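You operate a simulated robot arm through the tools that you are given. There is no shell and no other tool. Be economical: measure what you need, move in short steps, check, and stop when the job is done.

Carry out the task below with a simulated two-armed robot. There is one attempt and no reset: what you move stays moved.

TASK
Wipe up the spill on the top of the service bench with the yellow cloth and put it back.

Only the result counts: the job must be done as asked and must still hold three seconds after the hand-in. Knocking over, shifting, dropping, spilling or breaking anything else fails it. Flat cloth is picked up by pressing the open fingertips on it (5 to 10 N) and closing them slowly along it; thin cloth reads only 2 to 8 mm in the jaws.

THE ROBOT
Two 6-joint arms with two-finger parallel grippers on one trunk, on a base that drives. Base frame: it is fixed to the floor where the robot stands at the start and does not move with it; the origin is under the middle of the robot, x ahead of it, y to its left, z up; the surface under the hand at the start is at about z = 0.9. Units: m, rad, N and s.
The left shoulder is at the start at [0.08, 0.216, 1.582], the right one opposite. With the tool pointing down near the work surface each hand reaches from about 0.1 to 0.72 m from the robot's upright axis, wherever it stands, measured 20 degrees to its own side. Payload 3.43 kg a hand.
The TCP of each hand is the grasp point between the finger pads, 0.03 m short of the fingertips. In the tool frame z runs along the fingers and y along their closing line. The gripper opens to 0.094 m. The fingers are 0.028 m wide and 0.01 m thick; the gripper's body (0.05 by 0.096 m) begins 0.055 m behind the TCP.
Orientation is that of the tool frame in the base frame, as a unit quaternion [x, y, z, w]. With the fingers straight down and closing along the base's y, the tool's x points along the base's -x, its y along +y and its z along -z.

THE INTERFACE
- The arms move only by the tool arm_command. It takes "left_commands", "right_commands" or both (then of equal length, played together; a hand with none holds still); each is a list of rows, each a list of 7 numbers: the shift along the base's x, y, z in units of 100 mm (1.0 is 100 mm), then the turn, a rotation vector about the base's x, y, z in units of 45 degrees (1.0 is 45 degrees), then the opening, from 0 (shut) to 1 (fully open). In form: [[x, y, z, rx, ry, rz, hand], ...]. A call has 1 to 10 rows; each row is the pose to reach, as a shift and turn from the pose commanded when the call began. A call with a number of a shift or a turn outside -1 to 1 is refused whole. Each row takes 0.2 s and may step no farther than 0.05 m and 0.15 rad from the row before; otherwise, or with a gripper value out of range, the whole call is refused. Where a pose cannot be reached the arm comes as near as it can. A force on the tool above 40 N (or 10 N above the force at the start of the call, whichever is more), or a blocked arm, ends the call early, and 0.2 s more pass. Each finger travels about 0.072 m/s and halts on what it meets, pressing with about 36 N; the grip force reading is that of the motor and also rises with nothing between the fingers. The clock runs only during rows and for 0.2 s after the last one: add rows that repeat a pose to give the fingers time. The reply holds the time, the measured pose of the TCP, the force on the tool along the base axes, the opening and the grip force, in the units named above and with some noise, with the torque about the TCP (base axes, N m) and any sound that the robot's microphone picked up.
- Cameras (640 x 400 px; columns grow to the right, rows downward): "scene" is now at [0.1007, -0.0042, 1.7306]; the picture's right is [-0.10, -1.00, 0.00], its down [-0.82, 0.08, -0.57] and it looks along [0.56, -0.06, -0.82] (base axes); focal length 295 px, centre (320, 200). "left" rides on the left gripper at [0.076, -0.014, -0.102] in its tool frame; the picture's right is [0.18, 0.98, 0.00], its down [-0.75, 0.14, -0.64] and it looks along [-0.63, 0.12, 0.77] (tool axes); focal length 243 px, centre (320, 200). "right" rides on the right gripper at [0.076, 0.014, -0.102] in its tool frame; the picture's right is [-0.18, 0.98, 0.00], its down [-0.75, -0.14, -0.64] and it looks along [-0.63, -0.12, 0.77] (tool axes); focal length 243 px, centre (320, 200). There is no depth. A picture from a camera that has moved, and an enlarged one, comes with that camera's place and axes in the base frame and with its lens.
- get_image(camera): a new picture of that camera. No time passes.
- move_column(by): slides the trunk up (or, below 0, down) by that many m; the arms and the scene camera ride with it, the base frame stays. It gives what a move gives, with no picture.
- base_move(legs): drives the robot by 1 to 6 legs, each [ahead, left, turn to the left] in m, m and rad, along the robot's own axes; the way and the turn of a leg run together, so that a leg with both is an arc; at most 1.5 m and 3.142 rad a leg. The arms and the cameras ride along, it lands a little off, and it stops where it bumps. It gives what a move gives.
- head_to(pan, tilt): turns the head with the scene camera to pan (to the left, within 1.501 rad either way) and tilt (down, from -0.506 to 1.204), counted from straight ahead of the robot. It gives what a move gives.
- inspect(camera, box): a new picture of the part [left, top, right, bottom] of that camera's present view, enlarged. No time passes.
- finish_job(): hands the job in; it is judged then, once.

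Work in short steps. Places have to be worked out from the pictures, the camera data and where the tool is seen: move nearer, look again, correct. Check each grasp and each placing, and mend what went wrong. You have 120 turns and 92 pictures in all, those below and enlarged ones among them. Open the grippers and draw the arms clear of the work before you hand the job in, unless the task says otherwise; then end with one line.

The tools are called after ">>>" as a command line: name --argument value ..., lists and objects as JSON in quotes. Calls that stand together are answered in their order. arm_command: Moves the arms, as the interface text tells. Its arguments: {"type":"object","properties":{"left_commands":{"type":"array","items":{"type":"array","items":{"type":"number"}}},"right_commands":{"type":"array","items":{"type":"array","items":{"type":"number"}}}},"required":[]} The other tools are called the same way: move_column (by) slides the trunk up or down; base_move (legs) drives the base; head_to (pan, tilt) turns the head that bears the scene camera; get_image (camera) takes a picture; inspect (camera, box) takes an enlarged picture of a part of a camera's view; finish_job () hands the job in.

At the start:

```text
time_s: 0.0
left_eef_pos: [0.5754, 0.2765, 1.0607]
left_tool_rot: [0.0, 1.0, 0.0, 0.0]
left_contact_force: [0.6, -0.4, 1.0]
left_torque: [0.02, -0.01, -0.01]
left_finger_gap: 0.0941
left_grasp_force: 0.1
right_eef_pos: [0.5874, -0.1789, 1.0599]
right_tool_rot: [-0.001, 1.0, 0.0, 0.0]
right_contact_force: [0.2, -0.1, 0.2]
right_torque: [-0.01, -0.01, -0.02]
right_finger_gap: 0.0939
right_grasp_force: 0.1
trunk travel left (down, up): [-0.811, 0.029]
robot x, y, heading: [0.005, -0.0039, 0.003]
head pan, tilt: [-0.098, 0.969]
```

scene: 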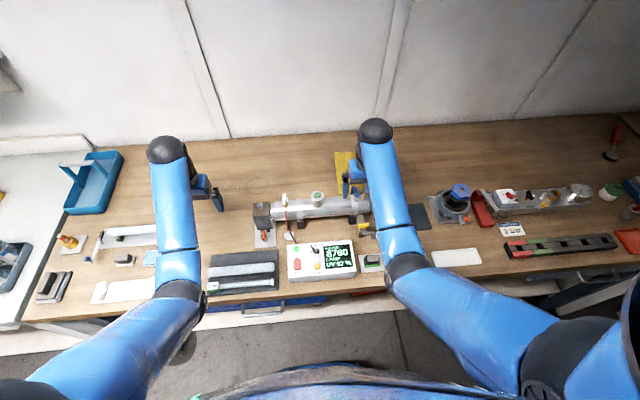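
right: 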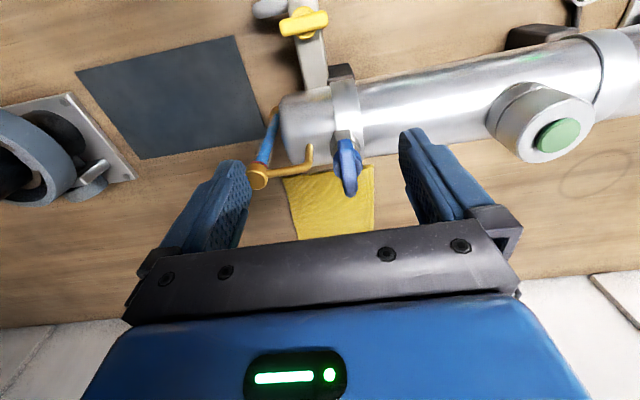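
left: 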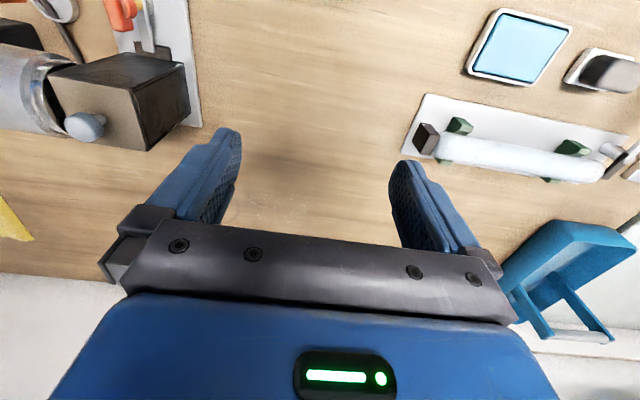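

The yellow cloth lies behind the pipe; a faint ring on the bench to its left may be the spill. I enlarge the scene to check.

>>> inspect --camera "scene" --box '[180, 130, 460, 305]'

>>> inspect --camera "scene" --box '[400, 110, 640, 300]'

>>> inspect --camera "scene" --box '[0, 120, 240, 310]'

```text
2.29 times, centred on (320, 218) of scene
camera zoom: at [0.1007, -0.0042, 1.7306], right [-0.1, -1.0, 0.0], down [-0.82, 0.08, -0.57], along [0.56, -0.06, -0.82], focal length 674 px, centre (320, 160)
```

zoom: 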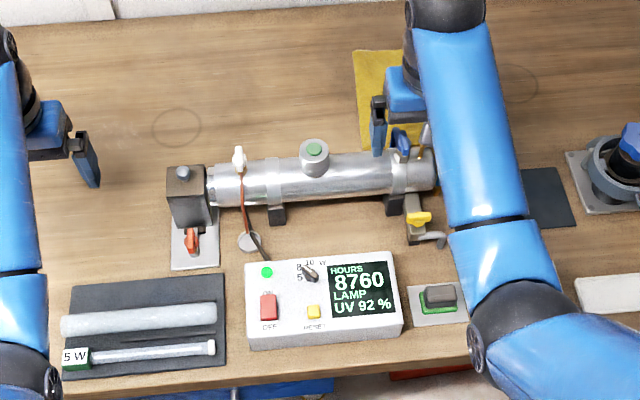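

```text
2.11 times, centred on (520, 205) of scene
camera zoom: at [0.1007, -0.0042, 1.7306], right [-0.1, -1.0, 0.0], down [-0.82, 0.08, -0.57], along [0.56, -0.06, -0.82], focal length 621 px, centre (-101, 190)
```

zoom: 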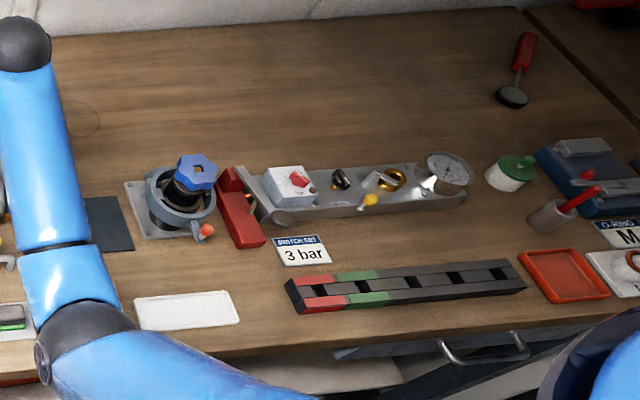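

```text
2.11 times, centred on (120, 215) of scene
camera zoom: at [0.1007, -0.0042, 1.7306], right [-0.1, -1.0, 0.0], down [-0.82, 0.08, -0.57], along [0.56, -0.06, -0.82], focal length 621 px, centre (741, 168)
```

zoom: 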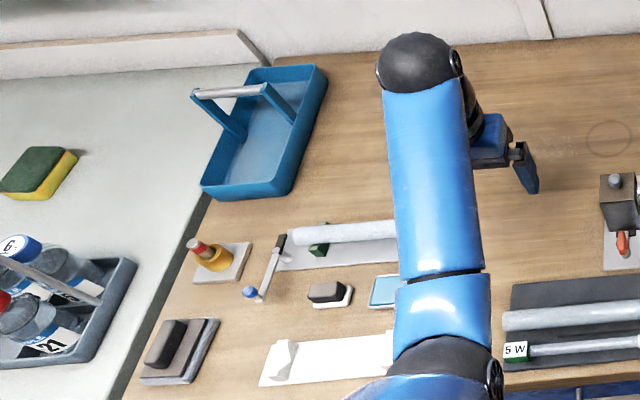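

There are faint speckles near the left gripper and two rings. I zoom in further on both.

>>> inspect --camera "scene" --box '[200, 150, 300, 213]'

>>> inspect --camera "left" --box '[180, 100, 440, 262]'

>>> inspect --camera "scene" --box '[395, 120, 495, 183]'

```text
6.35 times, centred on (250, 182) of scene
camera zoom: at [0.1007, -0.0042, 1.7306], right [-0.1, -1.0, 0.0], down [-0.82, 0.08, -0.57], along [0.56, -0.06, -0.82], focal length 1872 px, centre (764, 318)
```

zoom: 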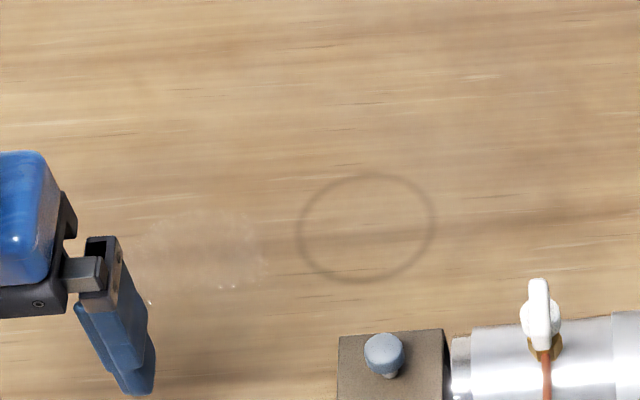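

```text
2.46 times, centred on (310, 181) of left
camera zoom: at [0.4993, 0.2614, 1.162], right [-0.18, 0.98, 0.0], down [0.75, 0.14, 0.64], along [0.63, 0.12, -0.77], focal length 597 px, centre (345, 247)
```

zoom: 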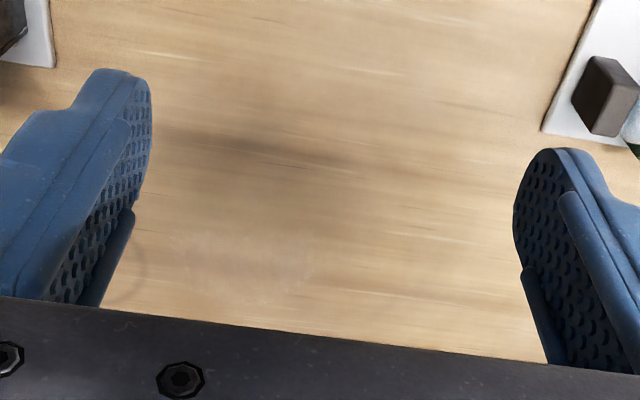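

```text
6.35 times, centred on (445, 152) of scene
camera zoom: at [0.1007, -0.0042, 1.7306], right [-0.1, -1.0, 0.0], down [-0.82, 0.08, -0.57], along [0.56, -0.06, -0.82], focal length 1872 px, centre (-474, 508)
```

zoom: 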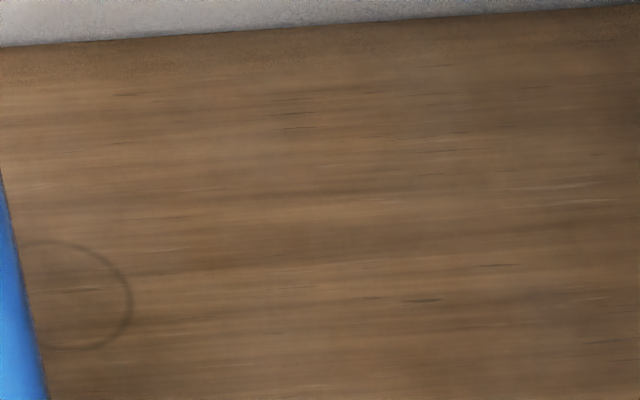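

The spill is a faint clear puddle near (0.74, 0.245). I move the hands apart to see it, and the cloth, unobstructed.

>>> arm_command --left_commands '[[-0.3, 0.2, 0.2, 0, 0, 0, 1], [-0.6, 0.4, 0.4, 0, 0, 0, 1], [-0.9, 0.6, 0.6, 0, 0, 0, 1], [-1, 0.8, 0.8, 0, 0, 0, 1], [-1, 1, 0.8, 0, 0, 0, 1]]' --right_commands '[[-0.3, -0.2, 0.2, 0, 0, 0, 1], [-0.6, -0.4, 0.4, 0, 0, 0, 1], [-0.9, -0.6, 0.6, 0, 0, 0, 1], [-1, -0.8, 0.8, 0, 0, 0, 1], [-1, -1, 0.8, 0, 0, 0, 1]]'

>>> get_image --camera "scene"

>>> inspect --camera "scene" --box '[180, 140, 300, 215]'

>>> inspect --camera "scene" --box '[310, 130, 430, 205]'

```text
time_s: 1.2
left_eef_pos: [0.5111, 0.3875, 1.05]
left_tool_rot: [0.0, 1.0, 0.0, 0.001]
left_contact_force: [0.1, 0.3, 0.0]
left_torque: [0.01, 0.01, -0.03]
left_finger_gap: 0.0942
left_grasp_force: 0.1
left hand out of reach, approached as far as the arm can: row 1, 2, 3, 4, 5
right_eef_pos: [0.519, -0.2879, 1.0418]
right_tool_rot: [0.0, 1.0, 0.0, 0.003]
right_contact_force: [0.3, 1.4, -0.3]
right_torque: [0.03, 0.01, -0.01]
right_finger_gap: 0.0944
right_grasp_force: 0.0
right hand out of reach, approached as far as the arm can: row 1, 2, 3, 4, 5
trunk travel left (down, up): [-0.811, 0.029]
robot x, y, heading: [-0.0003, 0.0012, -0.004]
head pan, tilt: [-0.098, 0.969]
```

```text
82 pictures are left
camera scene: at [0.1006, -0.0044, 1.7306], right [-0.1, -1.0, 0.0], down [-0.82, 0.08, -0.57], along [0.56, -0.06, -0.82], focal length 295 px, centre (320, 200)
```

scene: 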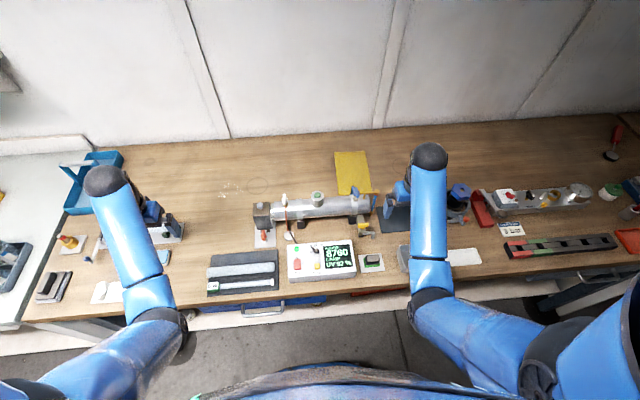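

```text
5.33 times, centred on (240, 178) of scene
camera zoom: at [0.1006, -0.0044, 1.7306], right [-0.1, -1.0, 0.0], down [-0.82, 0.08, -0.57], along [0.56, -0.06, -0.82], focal length 1572 px, centre (747, 320)
```

zoom: 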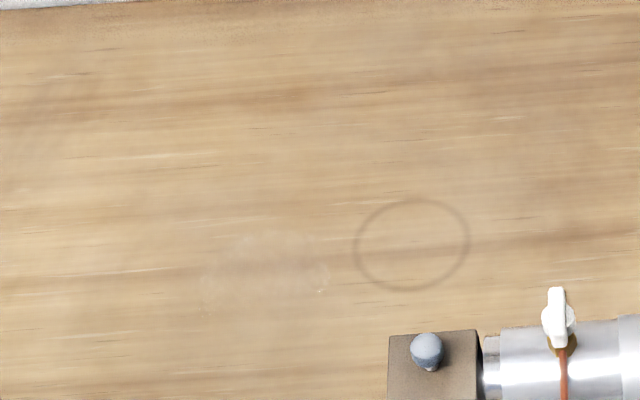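

```text
5.33 times, centred on (370, 168) of scene
camera zoom: at [0.1006, -0.0044, 1.7306], right [-0.1, -1.0, 0.0], down [-0.82, 0.08, -0.57], along [0.56, -0.06, -0.82], focal length 1572 px, centre (53, 373)
```

zoom: 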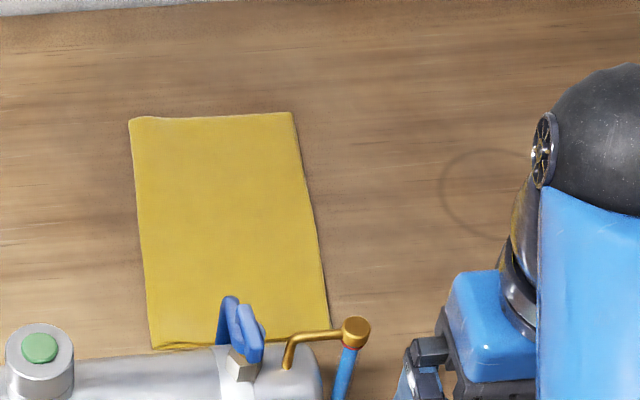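

The spill centre is about (0.74, 0.25), and the cloth spans x 0.68–0.88, y −0.135…−0.255. Both are a little beyond reach, so I look down at the gap between the base and the bench.

>>> head_to --pan 0 --tilt 1.2

>>> get_image --camera "scene"

```text
time_s: 1.9
left_eef_pos: [0.5107, 0.3872, 1.0497]
left_tool_rot: [-0.001, 1.0, 0.001, 0.002]
left_contact_force: [0.4, -0.6, 0.1]
left_torque: [0.03, 0.01, -0.01]
left_finger_gap: 0.0942
left_grasp_force: 0.1
right_eef_pos: [0.5191, -0.2868, 1.0419]
right_tool_rot: [0.0, 1.0, 0.0, 0.004]
right_contact_force: [0.3, -0.4, -1.3]
right_torque: [-0.02, 0.0, 0.0]
right_finger_gap: 0.0938
right_grasp_force: 0.1
trunk travel left (down, up): [-0.811, 0.029]
robot x, y, heading: [0.0018, 0.0017, -0.003]
head pan, tilt: [0.0, 1.201]
```

```text
79 pictures are left
camera scene: at [0.0853, 0.0026, 1.7158], right [0.0, -1.0, 0.0], down [-0.93, 0.0, -0.36], along [0.36, 0.0, -0.93], focal length 295 px, centre (320, 200)
```

scene: 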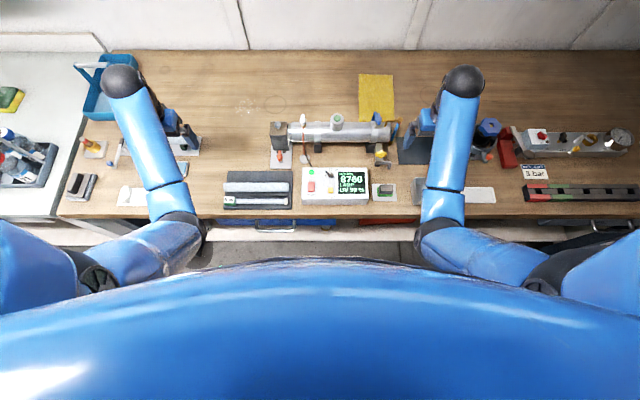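

There's floor space under the bench, so driving ahead a bit looks possible. First I try lifting both hands higher so they clear everything.

>>> arm_command --left_commands '[[0.3, 0, 0.3, 0, 0, 0, 1], [0.5, 0, 0.6, 0, 0, 0, 1], [0.5, 0, 0.8, 0, 0, 0, 1]]' --right_commands '[[0.3, -0.1, 0.3, 0, 0, 0, 1], [0.5, -0.2, 0.6, 0, 0, 0, 1], [0.5, -0.2, 0.8, 0, 0, 0, 1]]'

```text
time_s: 2.8
left_eef_pos: [0.5813, 0.3947, 1.0938]
left_tool_rot: [-0.001, 1.0, 0.0, 0.0]
left_contact_force: [0.3, 0.1, 0.4]
left_torque: [-0.02, 0.0, 0.01]
left_finger_gap: 0.0939
left_grasp_force: 0.1
left hand out of reach, approached as far as the arm can: row 1, 2, 3
right_eef_pos: [0.5915, -0.3111, 1.0842]
right_tool_rot: [0.0, 1.0, 0.001, 0.001]
right_contact_force: [-0.4, 0.7, -0.5]
right_torque: [0.02, -0.03, 0.02]
right_finger_gap: 0.0941
right_grasp_force: 0.0
right hand out of reach, approached as far as the arm can: row 1, 2, 3
trunk travel left (down, up): [-0.811, 0.029]
robot x, y, heading: [0.0003, -0.0015, 0.003]
head pan, tilt: [0.0, 1.201]
```

Hands are now at about 1.09, with tips above the fixtures. I drive ahead 0.1 m.

>>> base_move --legs '[[0.1, 0, 0]]'

```text
time_s: 3.9
left_eef_pos: [0.6699, 0.3949, 1.0983]
left_tool_rot: [-0.001, 1.0, 0.0, 0.004]
left_contact_force: [-0.8, -0.8, 0.4]
left_torque: [-0.03, -0.05, 0.01]
left_finger_gap: 0.0943
left_grasp_force: 0.1
right_eef_pos: [0.6805, -0.3109, 1.0884]
right_tool_rot: [0.0, 1.0, 0.0, 0.004]
right_contact_force: [-0.4, -0.3, 0.6]
right_torque: [0.0, -0.03, 0.02]
right_finger_gap: 0.094
right_grasp_force: 0.1
trunk travel left (down, up): [-0.811, 0.029]
robot x, y, heading: [0.099, 0.002, -0.0]
head pan, tilt: [0.0, 1.201]
```

Clean move. I go another 0.06 m for comfortable reach.

>>> base_move --legs '[[0.06, 0, 0]]'

>>> get_image --camera "right"

>>> get_image --camera "left"

```text
time_s: 5.0
left_eef_pos: [0.7344, 0.3952, 1.0929]
left_tool_rot: [-0.001, 1.0, 0.0, -0.001]
left_contact_force: [0.3, -0.5, -0.2]
left_torque: [-0.04, 0.0, 0.0]
left_finger_gap: 0.0939
left_grasp_force: 0.1
right_eef_pos: [0.7436, -0.3109, 1.0837]
right_tool_rot: [0.001, 1.0, -0.002, 0.0]
right_contact_force: [-0.2, 0.5, 0.0]
right_torque: [-0.03, 0.04, -0.02]
right_finger_gap: 0.0938
right_grasp_force: 0.0
trunk travel left (down, up): [-0.811, 0.029]
robot x, y, heading: [0.1525, 0.0005, -0.003]
head pan, tilt: [0.0, 1.201]
stopped in leg 1: the robot was blocked; the commanded pose is now the measured one
```

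```text
78 pictures are left
camera right: at [0.6691, -0.298, 1.1859], right [0.19, 0.98, 0.0], down [0.75, -0.14, 0.64], along [0.63, -0.12, -0.77], focal length 243 px, centre (320, 200)
```

right: 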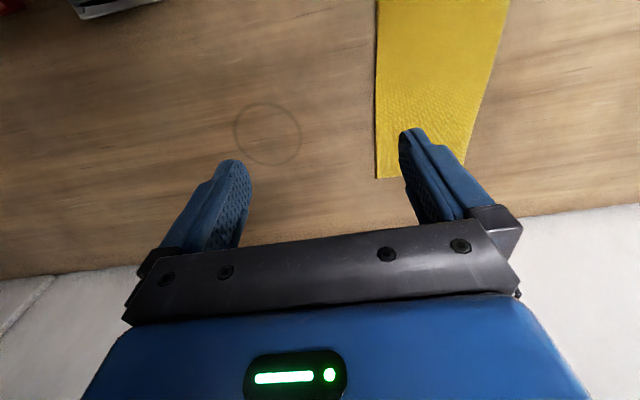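

```text
77 pictures are left
camera left: at [0.6592, 0.3796, 1.1952], right [-0.18, 0.98, 0.0], down [0.75, 0.14, 0.64], along [0.63, 0.12, -0.77], focal length 243 px, centre (320, 200)
```

left: 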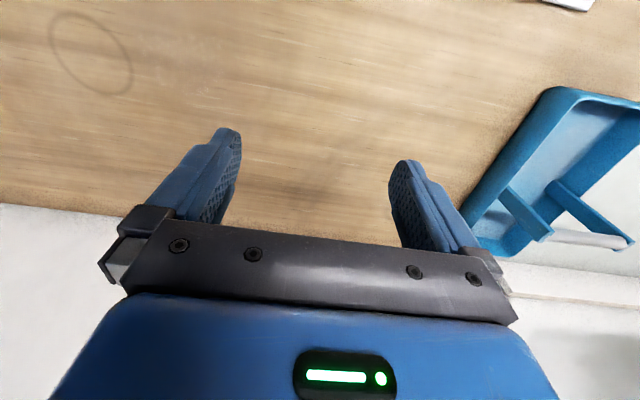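

Blocked at 0.15 ahead, which is enough. I bring the right hand over the cloth's middle, around (0.785, −0.195), half open.

>>> arm_command --right_commands '[[0.2, 0.4, 0, 0, 0, 0, 0.6], [0.35, 0.8, -0.1, 0, 0, 0, 0.5], [0.4, 1, -0.5, 0, 0, 0, 0.5], [0.4, 1, -0.9, 0, 0, 0, 0.5], [0.4, 1, -0.9, 0, 0, 0, 0.5]]'

>>> get_image --camera "right"

>>> get_image --camera "scene"

```text
time_s: 6.2
left_eef_pos: [0.733, 0.3949, 1.095]
left_tool_rot: [0.0, 1.0, 0.0, 0.001]
left_contact_force: [-0.5, 0.0, -0.3]
left_torque: [-0.01, 0.0, -0.01]
left_finger_gap: 0.0939
left_grasp_force: 0.1
right_eef_pos: [0.7817, -0.2112, 0.9958]
right_tool_rot: [0.0, 1.0, -0.001, 0.002]
right_contact_force: [0.5, 0.3, 0.4]
right_torque: [0.0, 0.0, -0.01]
right_finger_gap: 0.0468
right_grasp_force: 0.0
trunk travel left (down, up): [-0.811, 0.029]
robot x, y, heading: [0.151, 0.0013, 0.001]
head pan, tilt: [0.0, 1.201]
```

```text
76 pictures are left
camera right: at [0.7051, -0.1962, 1.0973], right [0.19, 0.98, 0.0], down [0.75, -0.14, 0.64], along [0.63, -0.12, -0.76], focal length 243 px, centre (320, 200)
```

right: 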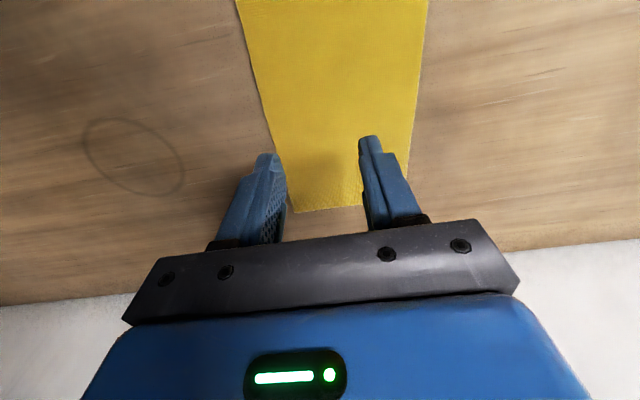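

```text
75 pictures are left
camera scene: at [0.2357, 0.0031, 1.7159], right [0.0, -1.0, 0.0], down [-0.93, 0.0, -0.36], along [0.36, 0.0, -0.93], focal length 295 px, centre (320, 200)
```

scene: 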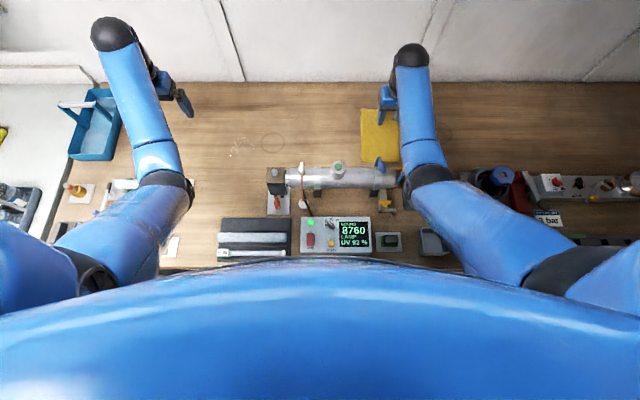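

I centre the hand in y (+0.016) and descend close to the surface.

>>> arm_command --right_commands '[[0, 0.16, -0.2, 0, 0, 0, 0.5], [0, 0.16, -0.4, 0, 0, 0, 0.5], [0, 0.16, -0.55, 0, 0, 0, 0.5], [0, 0.16, -0.58, 0, 0, 0, 0.5]]'

```text
time_s: 7.2
left_eef_pos: [0.7352, 0.394, 1.093]
left_tool_rot: [0.0, 1.0, 0.001, 0.0]
left_contact_force: [0.0, 1.2, -0.1]
left_torque: [0.01, -0.03, -0.02]
left_finger_gap: 0.0939
left_grasp_force: 0.0
right_eef_pos: [0.7832, -0.1955, 0.9352]
right_tool_rot: [0.001, 1.0, 0.001, 0.001]
right_contact_force: [1.6, 1.5, -0.7]
right_torque: [0.02, 0.01, 0.02]
right_finger_gap: 0.047
right_grasp_force: 0.1
trunk travel left (down, up): [-0.811, 0.029]
robot x, y, heading: [0.1546, 0.003, 0.0]
head pan, tilt: [0.0, 1.201]
```

No contact yet at 0.935; I go down in 2 mm steps.

>>> arm_command --right_commands '[[0, 0, -0.02, 0, 0, 0, 0.5], [0, 0, -0.04, 0, 0, 0, 0.5]]'

```text
time_s: 7.8
left_eef_pos: [0.7349, 0.3948, 1.0932]
left_tool_rot: [0.0, 1.0, 0.0, 0.0]
left_contact_force: [0.0, 0.1, 0.1]
left_torque: [-0.01, 0.02, 0.01]
left_finger_gap: 0.0937
left_grasp_force: 0.0
right_eef_pos: [0.7837, -0.1951, 0.9327]
right_tool_rot: [0.001, 1.0, 0.0, 0.001]
right_contact_force: [0.2, 0.0, 0.2]
right_torque: [0.0, 0.01, -0.01]
right_finger_gap: 0.0468
right_grasp_force: 0.0
trunk travel left (down, up): [-0.811, 0.029]
robot x, y, heading: [0.1527, -0.0037, -0.003]
head pan, tilt: [0.0, 1.201]
```

Still no force; continue down.

>>> arm_command --right_commands '[[0, 0, -0.02, 0, 0, 0, 0.5], [0, 0, -0.04, 0, 0, 0, 0.5]]'

```text
time_s: 8.4
left_eef_pos: [0.7319, 0.3956, 1.0964]
left_tool_rot: [0.0, 1.0, 0.0, 0.002]
left_contact_force: [-0.3, -0.2, -0.7]
left_torque: [-0.01, -0.02, 0.04]
left_finger_gap: 0.094
left_grasp_force: 0.1
right_eef_pos: [0.7836, -0.1944, 0.931]
right_tool_rot: [0.001, 1.0, -0.001, 0.004]
right_contact_force: [-2.1, -0.5, 17.3]
right_torque: [0.07, 0.15, 0.01]
right_finger_gap: 0.047
right_grasp_force: 0.1
trunk travel left (down, up): [-0.811, 0.029]
robot x, y, heading: [0.1521, 0.0019, -0.003]
head pan, tilt: [0.0, 1.201]
```

17 N is too much; I ease up 1 mm and check.

>>> arm_command --right_commands '[[0, 0, 0.01, 0, 0, 0, 0.5]]'

```text
time_s: 8.8
left_eef_pos: [0.7327, 0.395, 1.0945]
left_tool_rot: [0.0, 1.0, -0.001, 0.002]
left_contact_force: [0.1, -0.4, -0.1]
left_torque: [0.03, 0.04, -0.03]
left_finger_gap: 0.0941
left_grasp_force: 0.1
right_eef_pos: [0.7827, -0.1955, 0.9321]
right_tool_rot: [0.001, 1.0, -0.001, 0.004]
right_contact_force: [0.7, -1.6, 19.6]
right_torque: [0.03, 0.08, -0.03]
right_finger_gap: 0.0471
right_grasp_force: 0.0
trunk travel left (down, up): [-0.811, 0.029]
robot x, y, heading: [0.1549, -0.0003, 0.003]
head pan, tilt: [0.0, 1.201]
```

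>>> arm_command --right_commands '[[0, 0, 0.01, 0, 0, 0, 0.5]]'

```text
time_s: 9.2
left_eef_pos: [0.7331, 0.3947, 1.095]
left_tool_rot: [0.0, 1.0, 0.0, 0.001]
left_contact_force: [-1.1, 0.4, -1.0]
left_torque: [0.04, 0.02, 0.01]
left_finger_gap: 0.0941
left_grasp_force: 0.1
right_eef_pos: [0.7825, -0.1955, 0.9316]
right_tool_rot: [0.001, 1.0, 0.0, 0.003]
right_contact_force: [3.9, -2.6, 20.0]
right_torque: [0.03, -0.03, -0.01]
right_finger_gap: 0.0467
right_grasp_force: 0.1
trunk travel left (down, up): [-0.811, 0.029]
robot x, y, heading: [0.1555, 0.0032, -0.004]
head pan, tilt: [0.0, 1.201]
```

Force reads the same 20 N; I raise another 2 mm and wait a row.

>>> arm_command --right_commands '[[0, 0, 0.02, 0, 0, 0, 0.5], [0, 0, 0.02, 0, 0, 0, 0.5]]'

```text
time_s: 9.8
left_eef_pos: [0.7338, 0.3948, 1.0944]
left_tool_rot: [0.001, 1.0, 0.0, 0.001]
left_contact_force: [0.4, -0.1, 0.1]
left_torque: [0.0, -0.01, -0.02]
left_finger_gap: 0.0941
left_grasp_force: 0.1
right_eef_pos: [0.7832, -0.1948, 0.9311]
right_tool_rot: [0.001, 1.0, -0.001, 0.001]
right_contact_force: [3.4, -0.4, 10.8]
right_torque: [0.01, -0.09, -0.02]
right_finger_gap: 0.0471
right_grasp_force: 0.2
trunk travel left (down, up): [-0.811, 0.029]
robot x, y, heading: [0.1501, -0.0008, -0.004]
head pan, tilt: [0.0, 1.201]
```

About 10 N — near the desired range. I ease by 0.5 mm and close slowly.

>>> arm_command --right_commands '[[0, 0, 0.05, 0, 0, 0, 0.45], [0, 0, 0.05, 0, 0, 0, 0.4], [0, 0, 0.05, 0, 0, 0, 0.35], [0, 0, 0.05, 0, 0, 0, 0.3], [0, 0, 0.05, 0, 0, 0, 0.25], [0, 0, 0.05, 0, 0, 0, 0.2], [0, 0, 0.05, 0, 0, 0, 0.15], [0, 0, 0.05, 0, 0, 0, 0.1], [0, 0, 0.05, 0, 0, 0, 0.05], [0, 0, 0.05, 0, 0, 0, 0]]'

>>> get_image --camera "right"

```text
time_s: 12.0
left_eef_pos: [0.7348, 0.3947, 1.0935]
left_tool_rot: [0.0, 1.0, 0.001, 0.0]
left_contact_force: [-1.4, -0.2, 0.8]
left_torque: [0.0, 0.02, 0.0]
left_finger_gap: 0.0941
left_grasp_force: 0.0
right_eef_pos: [0.7835, -0.1947, 0.9367]
right_tool_rot: [0.002, 1.0, 0.0, 0.001]
right_contact_force: [0.1, -0.6, 0.0]
right_torque: [-0.02, 0.0, 0.02]
right_finger_gap: 0.0
right_grasp_force: 32.9
trunk travel left (down, up): [-0.811, 0.029]
robot x, y, heading: [0.1556, -0.0023, 0.001]
head pan, tilt: [0.0, 1.201]
```

```text
74 pictures are left
camera right: at [0.7078, -0.1814, 1.039], right [0.19, 0.98, 0.0], down [0.75, -0.14, 0.64], along [0.63, -0.12, -0.77], focal length 243 px, centre (320, 200)
```

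right: 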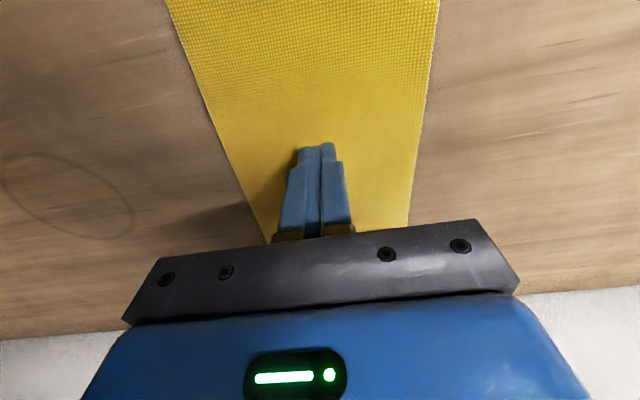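

I mis-scaled (5 mm up) and missed the cloth; it wasn't disturbed. Reopen, press again.

>>> arm_command --right_commands '[[0, 0, 0, 0, 0, 0, 0.2], [0, 0, 0, 0, 0, 0, 0.4], [0, 0, 0, 0, 0, 0, 0.5], [0, 0, 0, 0, 0, 0, 0.5], [0, 0, -0.03, 0, 0, 0, 0.5], [0, 0, -0.05, 0, 0, 0, 0.5], [0, 0, -0.05, 0, 0, 0, 0.5]]'

```text
time_s: 13.6
left_eef_pos: [0.7351, 0.3947, 1.0932]
left_tool_rot: [0.001, 1.0, 0.001, 0.001]
left_contact_force: [-0.5, -0.2, 0.0]
left_torque: [0.02, 0.01, -0.01]
left_finger_gap: 0.094
left_grasp_force: 0.1
right_eef_pos: [0.7829, -0.1955, 0.9328]
right_tool_rot: [0.001, 1.0, 0.0, 0.002]
right_contact_force: [-0.2, -0.2, 1.2]
right_torque: [-0.03, -0.02, 0.0]
right_finger_gap: 0.0468
right_grasp_force: 0.0
trunk travel left (down, up): [-0.811, 0.029]
robot x, y, heading: [0.1493, 0.0025, -0.005]
head pan, tilt: [0.0, 1.201]
```

Only 1 N; down 1 mm more.

>>> arm_command --right_commands '[[0, 0, -0.01, 0, 0, 0, 0.5], [0, 0, -0.01, 0, 0, 0, 0.5]]'

```text
time_s: 14.2
left_eef_pos: [0.7338, 0.3949, 1.0935]
left_tool_rot: [-0.001, 1.0, 0.0, 0.0]
left_contact_force: [-0.2, 0.8, 0.1]
left_torque: [-0.01, 0.02, 0.0]
left_finger_gap: 0.0941
left_grasp_force: 0.3
right_eef_pos: [0.7827, -0.1959, 0.9308]
right_tool_rot: [0.001, 1.0, -0.001, 0.002]
right_contact_force: [-0.5, -0.7, 6.4]
right_torque: [0.03, 0.02, 0.01]
right_finger_gap: 0.047
right_grasp_force: 0.0
trunk travel left (down, up): [-0.811, 0.029]
robot x, y, heading: [0.149, -0.0067, -0.003]
head pan, tilt: [0.0, 1.201]
```

6.4 N: good. Close slowly at constant height.

>>> arm_command --right_commands '[[0, 0, 0, 0, 0, 0, 0.45], [0, 0, 0, 0, 0, 0, 0.4], [0, 0, 0, 0, 0, 0, 0.35], [0, 0, 0, 0, 0, 0, 0.3], [0, 0, 0, 0, 0, 0, 0.25], [0, 0, 0, 0, 0, 0, 0.2], [0, 0, 0, 0, 0, 0, 0.15], [0, 0, 0, 0, 0, 0, 0.1], [0, 0, 0, 0, 0, 0, 0.05], [0, 0, 0, 0, 0, 0, 0]]'

>>> get_image --camera "right"

```text
time_s: 16.4
left_eef_pos: [0.7325, 0.3942, 1.0936]
left_tool_rot: [0.0, 1.0, 0.0, 0.001]
left_contact_force: [0.5, 0.0, 0.0]
left_torque: [-0.02, -0.02, 0.0]
left_finger_gap: 0.094
left_grasp_force: 0.1
right_eef_pos: [0.7816, -0.196, 0.9324]
right_tool_rot: [0.002, 1.0, -0.001, 0.002]
right_contact_force: [-0.2, -1.0, 9.2]
right_torque: [-0.03, -0.02, -0.06]
right_finger_gap: 0.0036
right_grasp_force: 35.6
trunk travel left (down, up): [-0.811, 0.029]
robot x, y, heading: [0.1519, 0.0043, -0.001]
head pan, tilt: [0.0, 1.201]
```

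```text
73 pictures are left
camera right: at [0.7067, -0.182, 1.0342], right [0.19, 0.98, 0.0], down [0.75, -0.14, 0.64], along [0.63, -0.12, -0.76], focal length 243 px, centre (320, 200)
```

right: 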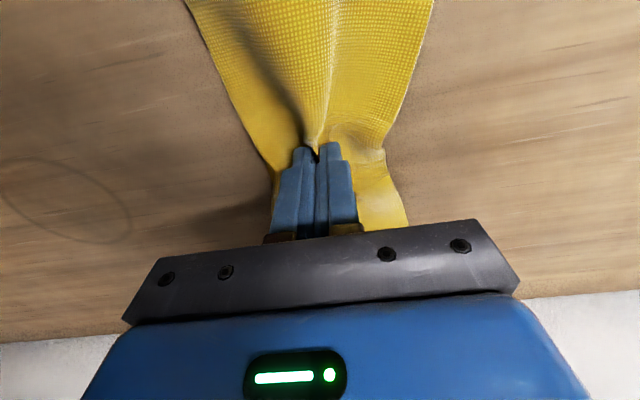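

The cloth is gripped (3.6 mm, bunch visible). I lift it straight up about 0.13 m.

>>> arm_command --right_commands '[[0, 0, 0.2, 0, 0, 0, 0], [0, 0, 0.4, 0, 0, 0, 0], [0, 0, 0.6, 0, 0, 0, 0], [0, 0, 0.8, 0, 0, 0, 0], [0, 0, 1, 0, 0, 0, 0]]'

>>> arm_command --right_commands '[[0, 0, 0.2, 0, 0, 0, 0], [0, 0, 0.4, 0, 0, 0, 0], [0, 0, 0.4, 0, 0, 0, 0]]'

>>> get_image --camera "right"

>>> get_image --camera "left"

>>> get_image --camera "scene"

```text
time_s: 17.6
left_eef_pos: [0.7339, 0.395, 1.0936]
left_tool_rot: [0.0, 1.0, -0.001, 0.001]
left_contact_force: [-0.2, -0.9, 1.1]
left_torque: [0.01, 0.02, -0.02]
left_finger_gap: 0.094
left_grasp_force: 0.1
right_eef_pos: [0.7839, -0.1967, 1.0317]
right_tool_rot: [0.001, 1.0, 0.001, 0.001]
right_contact_force: [0.3, -0.8, 0.5]
right_torque: [0.02, 0.01, -0.01]
right_finger_gap: 0.0038
right_grasp_force: 35.8
trunk travel left (down, up): [-0.811, 0.029]
robot x, y, heading: [0.1516, -0.0008, -0.0]
head pan, tilt: [0.0, 1.201]
```

```text
time_s: 18.4
left_eef_pos: [0.7343, 0.3939, 1.0939]
left_tool_rot: [-0.001, 1.0, -0.001, 0.0]
left_contact_force: [-0.3, -0.2, 0.2]
left_torque: [0.0, -0.03, 0.0]
left_finger_gap: 0.0942
left_grasp_force: 0.1
right_eef_pos: [0.7831, -0.1974, 1.0724]
right_tool_rot: [0.001, 1.0, 0.0, 0.002]
right_contact_force: [0.2, -0.1, -0.6]
right_torque: [-0.01, -0.02, -0.03]
right_finger_gap: 0.0037
right_grasp_force: 36.0
trunk travel left (down, up): [-0.811, 0.029]
robot x, y, heading: [0.1524, -0.0036, -0.001]
head pan, tilt: [0.0, 1.201]
```

```text
72 pictures are left
camera right: at [0.7074, -0.1825, 1.1746], right [0.19, 0.98, 0.0], down [0.75, -0.14, 0.64], along [0.63, -0.12, -0.77], focal length 243 px, centre (320, 200)
```

right: 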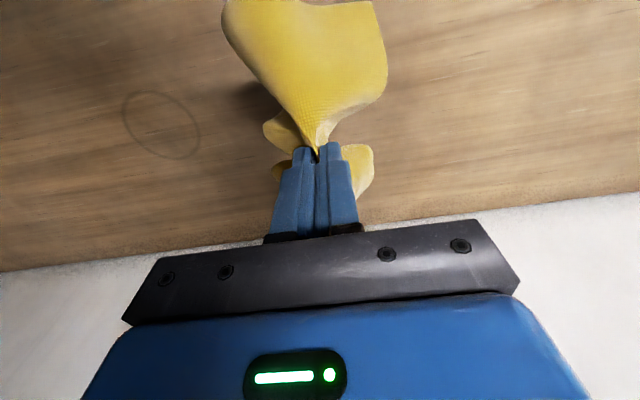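

```text
71 pictures are left
camera left: at [0.6584, 0.3797, 1.1958], right [-0.18, 0.98, 0.0], down [0.75, 0.14, 0.64], along [0.63, 0.12, -0.77], focal length 243 px, centre (320, 200)
```

left: 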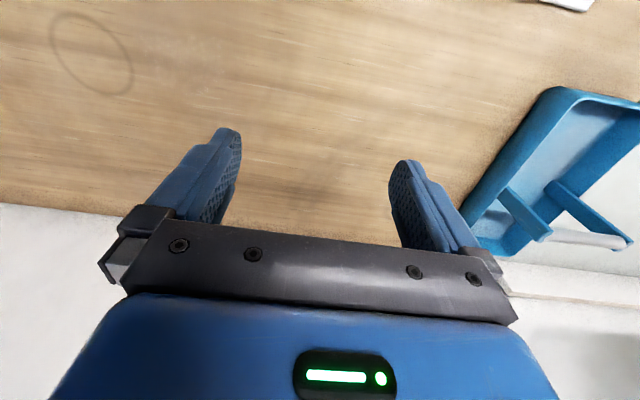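

```text
70 pictures are left
camera scene: at [0.2376, 0.0028, 1.7157], right [0.0, -1.0, 0.0], down [-0.93, 0.0, -0.36], along [0.36, 0.0, -0.93], focal length 295 px, centre (320, 200)
```

scene: 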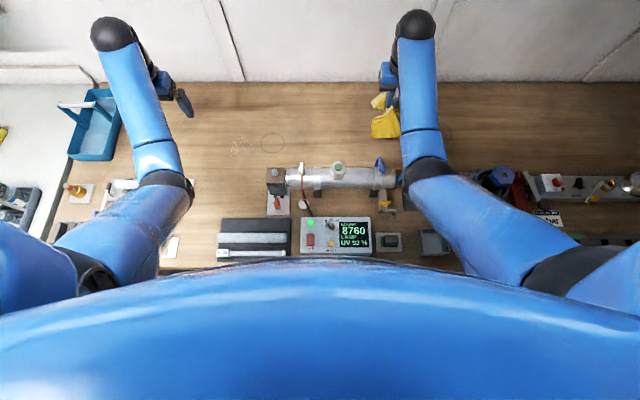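

The cloth hangs securely. I back off 1 cm and drive left 0.26 m to bring the right hand towards the spill.

>>> base_move --legs '[[-0.01, 0, 0], [0, 0.26, 0]]'

>>> get_image --camera "scene"

>>> get_image --camera "right"

```text
time_s: 20.6
left_eef_pos: [0.725, 0.6469, 1.0955]
left_tool_rot: [0.002, 1.0, 0.002, 0.001]
left_contact_force: [0.2, -0.7, 0.6]
left_torque: [0.01, 0.0, -0.01]
left_finger_gap: 0.0941
left_grasp_force: 0.0
right_eef_pos: [0.7742, 0.0574, 1.0714]
right_tool_rot: [0.002, 1.0, 0.002, 0.0]
right_contact_force: [0.2, -0.1, -0.1]
right_torque: [0.07, 0.02, 0.03]
right_finger_gap: 0.0037
right_grasp_force: 35.8
trunk travel left (down, up): [-0.811, 0.029]
robot x, y, heading: [0.1436, 0.2576, -0.001]
head pan, tilt: [0.0, 1.201]
```

```text
69 pictures are left
camera scene: at [0.2284, 0.2543, 1.7157], right [0.0, -1.0, 0.0], down [-0.93, 0.0, -0.36], along [0.36, 0.0, -0.93], focal length 295 px, centre (320, 200)
```

scene: 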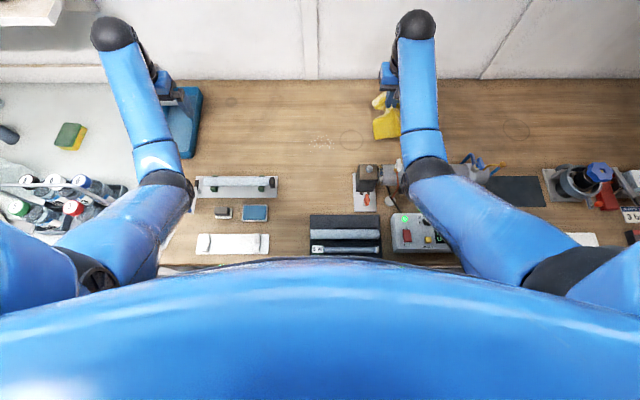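

```text
68 pictures are left
camera right: at [0.6978, 0.0701, 1.1735], right [0.19, 0.98, 0.0], down [0.75, -0.15, 0.64], along [0.63, -0.12, -0.77], focal length 243 px, centre (320, 200)
```

right: 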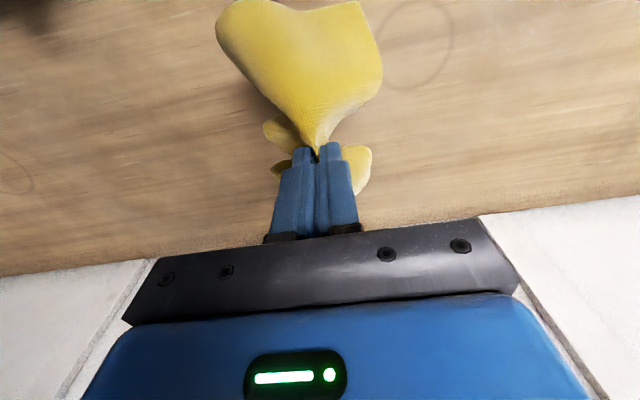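

The puddle is now unobstructed straight ahead. I enlarge it to get its extent.

>>> inspect --camera "scene" --box '[280, 118, 360, 168]'

```text
8.00 times, centred on (320, 143) of scene
camera zoom: at [0.2284, 0.2543, 1.7157], right [0.0, -1.0, 0.0], down [-0.93, 0.0, -0.36], along [0.36, 0.0, -0.93], focal length 2358 px, centre (320, 656)
```

zoom: 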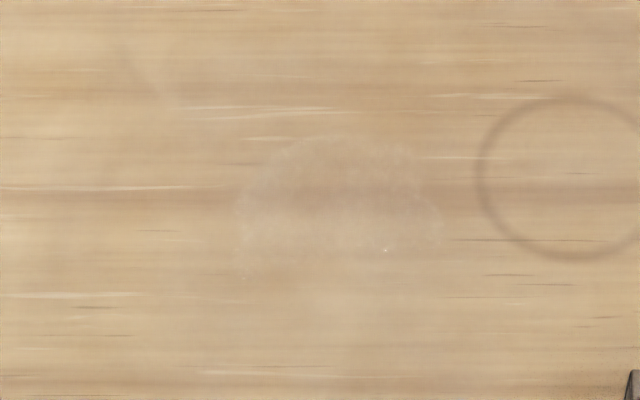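

The puddle spans about x 0.705–0.775, y 0.20–0.29. I carry the cloth over to (0.74, 0.25).

>>> arm_command --right_commands '[[-0.1, 0.35, 0, 0, 0, 0, 0], [-0.2, 0.7, 0, 0, 0, 0, 0], [-0.3, 1, 0, 0, 0, 0, 0]]'

>>> arm_command --right_commands '[[-0.05, 0.4, 0, 0, 0, 0, 0], [-0.05, 0.9, 0, 0, 0, 0, 0], [-0.05, 0.9, 0, 0, 0, 0, 0]]'

```text
time_s: 21.4
left_eef_pos: [0.7252, 0.6514, 1.0938]
left_tool_rot: [0.0, 1.0, -0.001, 0.0]
left_contact_force: [0.2, 0.5, -0.8]
left_torque: [0.0, 0.0, -0.02]
left_finger_gap: 0.094
left_grasp_force: 0.2
right_eef_pos: [0.7416, 0.1609, 1.0729]
right_tool_rot: [0.001, 1.0, -0.001, 0.001]
right_contact_force: [-1.6, 0.4, 0.7]
right_torque: [-0.01, -0.03, -0.02]
right_finger_gap: 0.0038
right_grasp_force: 36.0
trunk travel left (down, up): [-0.811, 0.029]
robot x, y, heading: [0.1418, 0.2545, 0.003]
head pan, tilt: [0.0, 1.201]
```

```text
time_s: 22.2
left_eef_pos: [0.7241, 0.6508, 1.0926]
left_tool_rot: [0.002, 1.0, 0.0, 0.0]
left_contact_force: [-0.2, 0.4, -0.4]
left_torque: [0.0, -0.01, 0.03]
left_finger_gap: 0.0938
left_grasp_force: 0.1
right_eef_pos: [0.7384, 0.2505, 1.0727]
right_tool_rot: [0.002, 1.0, -0.001, 0.001]
right_contact_force: [0.0, 0.9, -0.3]
right_torque: [-0.02, -0.02, -0.02]
right_finger_gap: 0.004
right_grasp_force: 36.0
trunk travel left (down, up): [-0.811, 0.029]
robot x, y, heading: [0.1411, 0.2583, -0.004]
head pan, tilt: [0.0, 1.201]
```

On target above the puddle. I lower to about 0.94.

>>> arm_command --right_commands '[[0, 0, -0.3, 0, 0, 0, 0], [0, 0, -0.6, 0, 0, 0, 0], [0, 0, -0.9, 0, 0, 0, 0], [0, 0, -1, 0, 0, 0, 0]]'

>>> arm_command --right_commands '[[0, 0, -0.15, 0, 0, 0, 0], [0, 0, -0.3, 0, 0, 0, 0], [0, 0, -0.36, 0, 0, 0, 0], [0, 0, -0.38, 0, 0, 0, 0]]'

>>> get_image --camera "right"

```text
time_s: 23.2
left_eef_pos: [0.7253, 0.6501, 1.0923]
left_tool_rot: [0.001, 1.0, 0.0, 0.0]
left_contact_force: [0.5, 0.4, -0.4]
left_torque: [0.01, -0.01, 0.01]
left_finger_gap: 0.0941
left_grasp_force: 0.0
right_eef_pos: [0.7394, 0.2492, 0.973]
right_tool_rot: [0.001, 1.0, -0.001, 0.001]
right_contact_force: [0.4, -0.4, -0.1]
right_torque: [0.01, 0.04, 0.02]
right_finger_gap: 0.0039
right_grasp_force: 35.5
trunk travel left (down, up): [-0.811, 0.029]
robot x, y, heading: [0.14, 0.2563, -0.004]
head pan, tilt: [0.0, 1.201]
```

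```text
time_s: 24.2
left_eef_pos: [0.7248, 0.6509, 1.0932]
left_tool_rot: [0.0, 1.0, 0.0, 0.001]
left_contact_force: [0.1, 0.1, 0.6]
left_torque: [-0.01, -0.01, -0.01]
left_finger_gap: 0.0941
left_grasp_force: 0.1
right_eef_pos: [0.7372, 0.2499, 0.9362]
right_tool_rot: [0.001, 1.0, 0.001, 0.002]
right_contact_force: [0.8, -0.5, 3.5]
right_torque: [0.05, 0.0, -0.03]
right_finger_gap: 0.0037
right_grasp_force: 36.3
trunk travel left (down, up): [-0.811, 0.029]
robot x, y, heading: [0.144, 0.2595, -0.002]
head pan, tilt: [0.0, 1.201]
```

```text
66 pictures are left
camera right: at [0.6619, 0.2641, 1.0376], right [0.19, 0.98, 0.0], down [0.75, -0.14, 0.65], along [0.63, -0.12, -0.76], focal length 243 px, centre (320, 200)
```

right: 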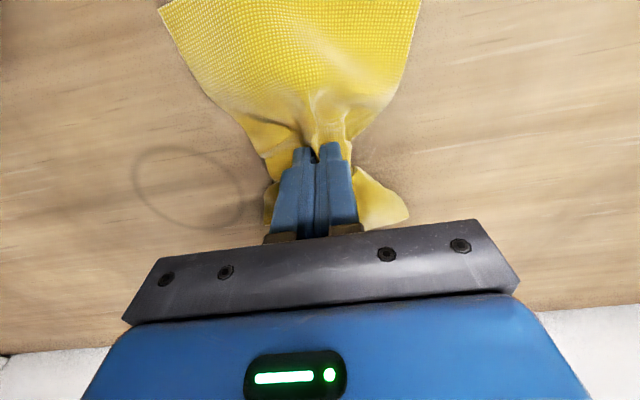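

The cloth lies well on the puddle with 3.5 N. I press 2–3 mm lower and make the first wiping strokes along y.

>>> arm_command --right_commands '[[0, 0, -0.03, 0, 0, 0, 0], [0, 0.3, -0.03, 0, 0, 0, 0], [0, 0.55, -0.03, 0, 0, 0, 0], [0, 0.25, -0.03, 0, 0, 0, 0], [0, -0.05, -0.03, 0, 0, 0, 0], [0, -0.35, -0.03, 0, 0, 0, 0], [0, -0.65, -0.03, 0, 0, 0, 0], [0.2, -0.65, -0.03, 0, 0, 0, 0], [0.2, -0.35, -0.03, 0, 0, 0, 0], [0.2, -0.05, -0.03, 0, 0, 0, 0]]'

```text
time_s: 26.4
left_eef_pos: [0.7225, 0.6506, 1.0936]
left_tool_rot: [0.001, 1.0, 0.0, 0.002]
left_contact_force: [-0.6, -0.1, 0.5]
left_torque: [-0.01, 0.01, -0.01]
left_finger_gap: 0.094
left_grasp_force: 0.0
right_eef_pos: [0.7566, 0.2445, 0.9325]
right_tool_rot: [0.001, 1.0, -0.001, 0.003]
right_contact_force: [2.0, -4.5, 10.9]
right_torque: [-0.15, -0.13, 0.0]
right_finger_gap: 0.0036
right_grasp_force: 35.9
trunk travel left (down, up): [-0.811, 0.029]
robot x, y, heading: [0.1443, 0.2562, -0.006]
head pan, tilt: [0.0, 1.201]
```

11 N pressure, sweep tracking well. Continue with the far lane and back.

>>> arm_command --right_commands '[[0, 0.3, 0, 0, 0, 0, 0], [0, 0.6, 0, 0, 0, 0, 0], [0.2, 0.6, 0, 0, 0, 0, 0], [0.2, 0.3, 0, 0, 0, 0, 0], [0.2, 0, 0, 0, 0, 0, 0], [0.2, -0.3, 0, 0, 0, 0, 0], [0.2, -0.6, 0, 0, 0, 0, 0], [-0.05, -0.6, 0, 0, 0, 0, 0], [-0.3, -0.6, 0, 0, 0, 0, 0], [-0.3, -0.3, 0, 0, 0, 0, 0]]'

>>> arm_command --right_commands '[[0, 0.3, 0, 0, 0, 0, 0], [0, 0.6, 0, 0, 0, 0, 0], [0, 0.9, 0, 0, 0, 0, 0], [-0.2, 0.9, 0, 0, 0, 0, 0], [-0.2, 0.6, 0, 0, 0, 0, 0], [-0.2, 0.3, 0, 0, 0, 0, 0], [-0.2, 0, 0, 0, 0, 0, 0], [-0.2, -0.3, 0, 0, 0, 0, 0], [0.1, 0, 0, 0, 0, 0, 0], [0.1, 0.3, 0, 0, 0, 0, 0]]'

>>> get_image --camera "right"

```text
time_s: 28.1
left_eef_pos: [0.7204, 0.6525, 1.0955]
left_tool_rot: [0.0, 1.0, 0.001, 0.002]
left_contact_force: [-0.6, -0.4, -0.5]
left_torque: [0.04, 0.03, 0.0]
left_finger_gap: 0.0938
left_grasp_force: 0.0
right_eef_pos: [0.7916, 0.1949, 0.9327]
right_tool_rot: [0.001, 1.0, 0.003, 0.009]
right_contact_force: [-8.7, 4.6, 24.4]
right_torque: [0.16, 0.36, -0.02]
right_finger_gap: 0.0037
right_grasp_force: 36.7
right hand out of reach, approached as far as the arm can: row 2, 3, 4, 6, 7, 8
trunk travel left (down, up): [-0.811, 0.029]
robot x, y, heading: [0.1416, 0.2592, -0.003]
head pan, tilt: [0.0, 1.201]
stopped in row 8 (right hand): the force on the tool passed its limit at 46 N (the readings are from after the stop); the commanded pose is now the measured one
```

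```text
time_s: 29.6
left_eef_pos: [0.7201, 0.6547, 1.0955]
left_tool_rot: [0.0, 1.0, 0.0, 0.001]
left_contact_force: [0.9, 0.7, 0.2]
left_torque: [-0.01, 0.03, 0.03]
left_finger_gap: 0.0942
left_grasp_force: 0.1
right_eef_pos: [0.7837, 0.2256, 0.9318]
right_tool_rot: [0.0, 1.0, 0.006, 0.012]
right_contact_force: [-10.0, 2.1, 25.4]
right_torque: [-0.2, 0.45, -0.1]
right_finger_gap: 0.0035
right_grasp_force: 36.1
right hand out of reach, approached as far as the arm can: row 1, 2, 3, 4, 6, 7
trunk travel left (down, up): [-0.811, 0.029]
robot x, y, heading: [0.1439, 0.2593, 0.002]
head pan, tilt: [0.0, 1.201]
stopped in row 7 (right hand): the force on the tool passed its limit at 44 N (the readings are from after the stop); the commanded pose is now the measured one
```

```text
65 pictures are left
camera right: at [0.7062, 0.2377, 1.033], right [0.18, 0.98, 0.02], down [0.74, -0.15, 0.66], along [0.65, -0.11, -0.75], focal length 243 px, centre (320, 200)
```

right: 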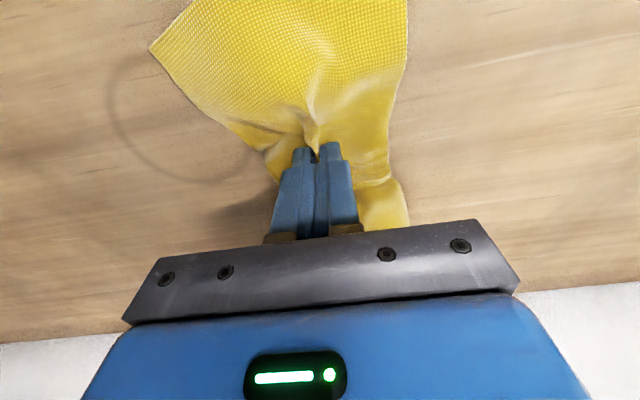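

The far lane reached the arm's limit and force rose; I lift the cloth and look at what remains.

>>> arm_command --right_commands '[[0, 0, 0.2, 0, 0, 0, 0], [0, -0.1, 0.5, 0, 0, 0, 0], [0, -0.4, 0.8, 0, 0, 0, 0], [0, -0.8, 1, 0, 0, 0, 0], [0, -1, 1, 0, 0, 0, 0]]'

>>> inspect --camera "scene" --box '[280, 118, 360, 168]'

>>> get_image --camera "scene"

```text
time_s: 30.8
left_eef_pos: [0.7235, 0.6536, 1.0929]
left_tool_rot: [-0.001, 1.0, 0.001, 0.0]
left_contact_force: [0.1, 0.6, 0.1]
left_torque: [0.04, 0.04, -0.04]
left_finger_gap: 0.094
left_grasp_force: 0.1
right_eef_pos: [0.8454, 0.1354, 1.0019]
right_tool_rot: [0.0, 1.0, 0.006, 0.009]
right_contact_force: [-0.4, 0.1, -0.1]
right_torque: [0.02, -0.01, -0.03]
right_finger_gap: 0.0038
right_grasp_force: 36.2
right hand out of reach, approached as far as the arm can: row 1, 2, 3, 4, 5
trunk travel left (down, up): [-0.811, 0.029]
robot x, y, heading: [0.1422, 0.2551, 0.002]
head pan, tilt: [0.0, 1.201]
```

```text
8.00 times, centred on (320, 143) of scene
camera zoom: at [0.2284, 0.2608, 1.7157], right [0.0, -1.0, 0.0], down [-0.93, 0.0, -0.36], along [0.36, 0.0, -0.93], focal length 2358 px, centre (320, 656)
```

zoom: 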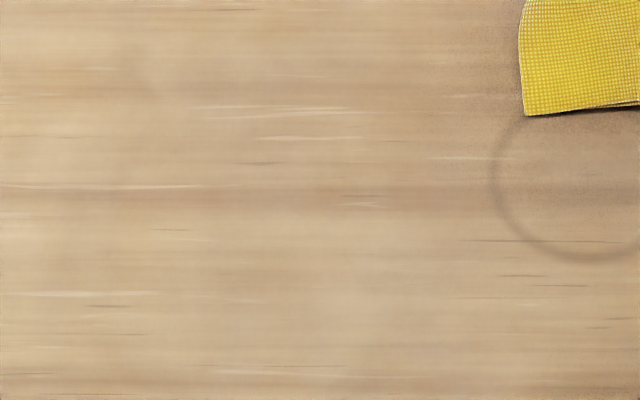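

```text
63 pictures are left
camera scene: at [0.2284, 0.2608, 1.7157], right [0.0, -1.0, 0.0], down [-0.93, 0.0, -0.36], along [0.36, 0.0, -0.93], focal length 295 px, centre (320, 200)
```

scene: 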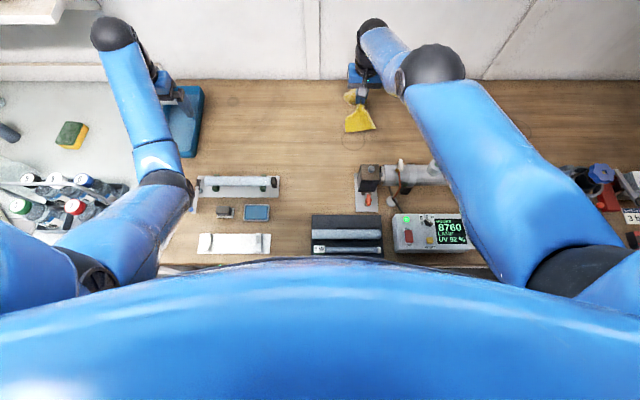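

The sheen appears gone. I zoom tighter to check for leftovers, especially at the near edge.

>>> inspect --camera "scene" --box '[302, 131, 342, 156]'

```text
16.00 times, centred on (322, 144) of scene
camera zoom: at [0.2284, 0.2608, 1.7157], right [0.0, -1.0, 0.0], down [-0.93, 0.0, -0.36], along [0.36, 0.0, -0.93], focal length 4716 px, centre (288, 1104)
```

zoom: 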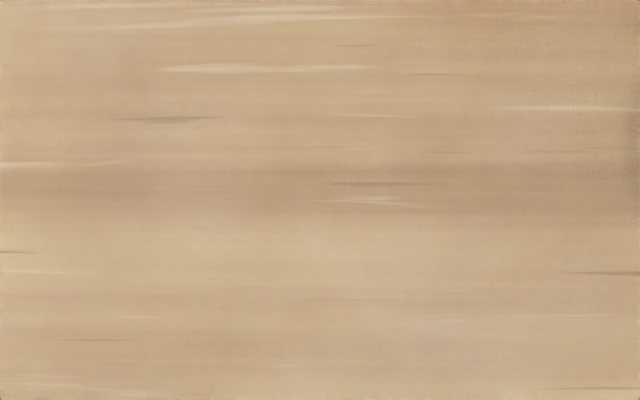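

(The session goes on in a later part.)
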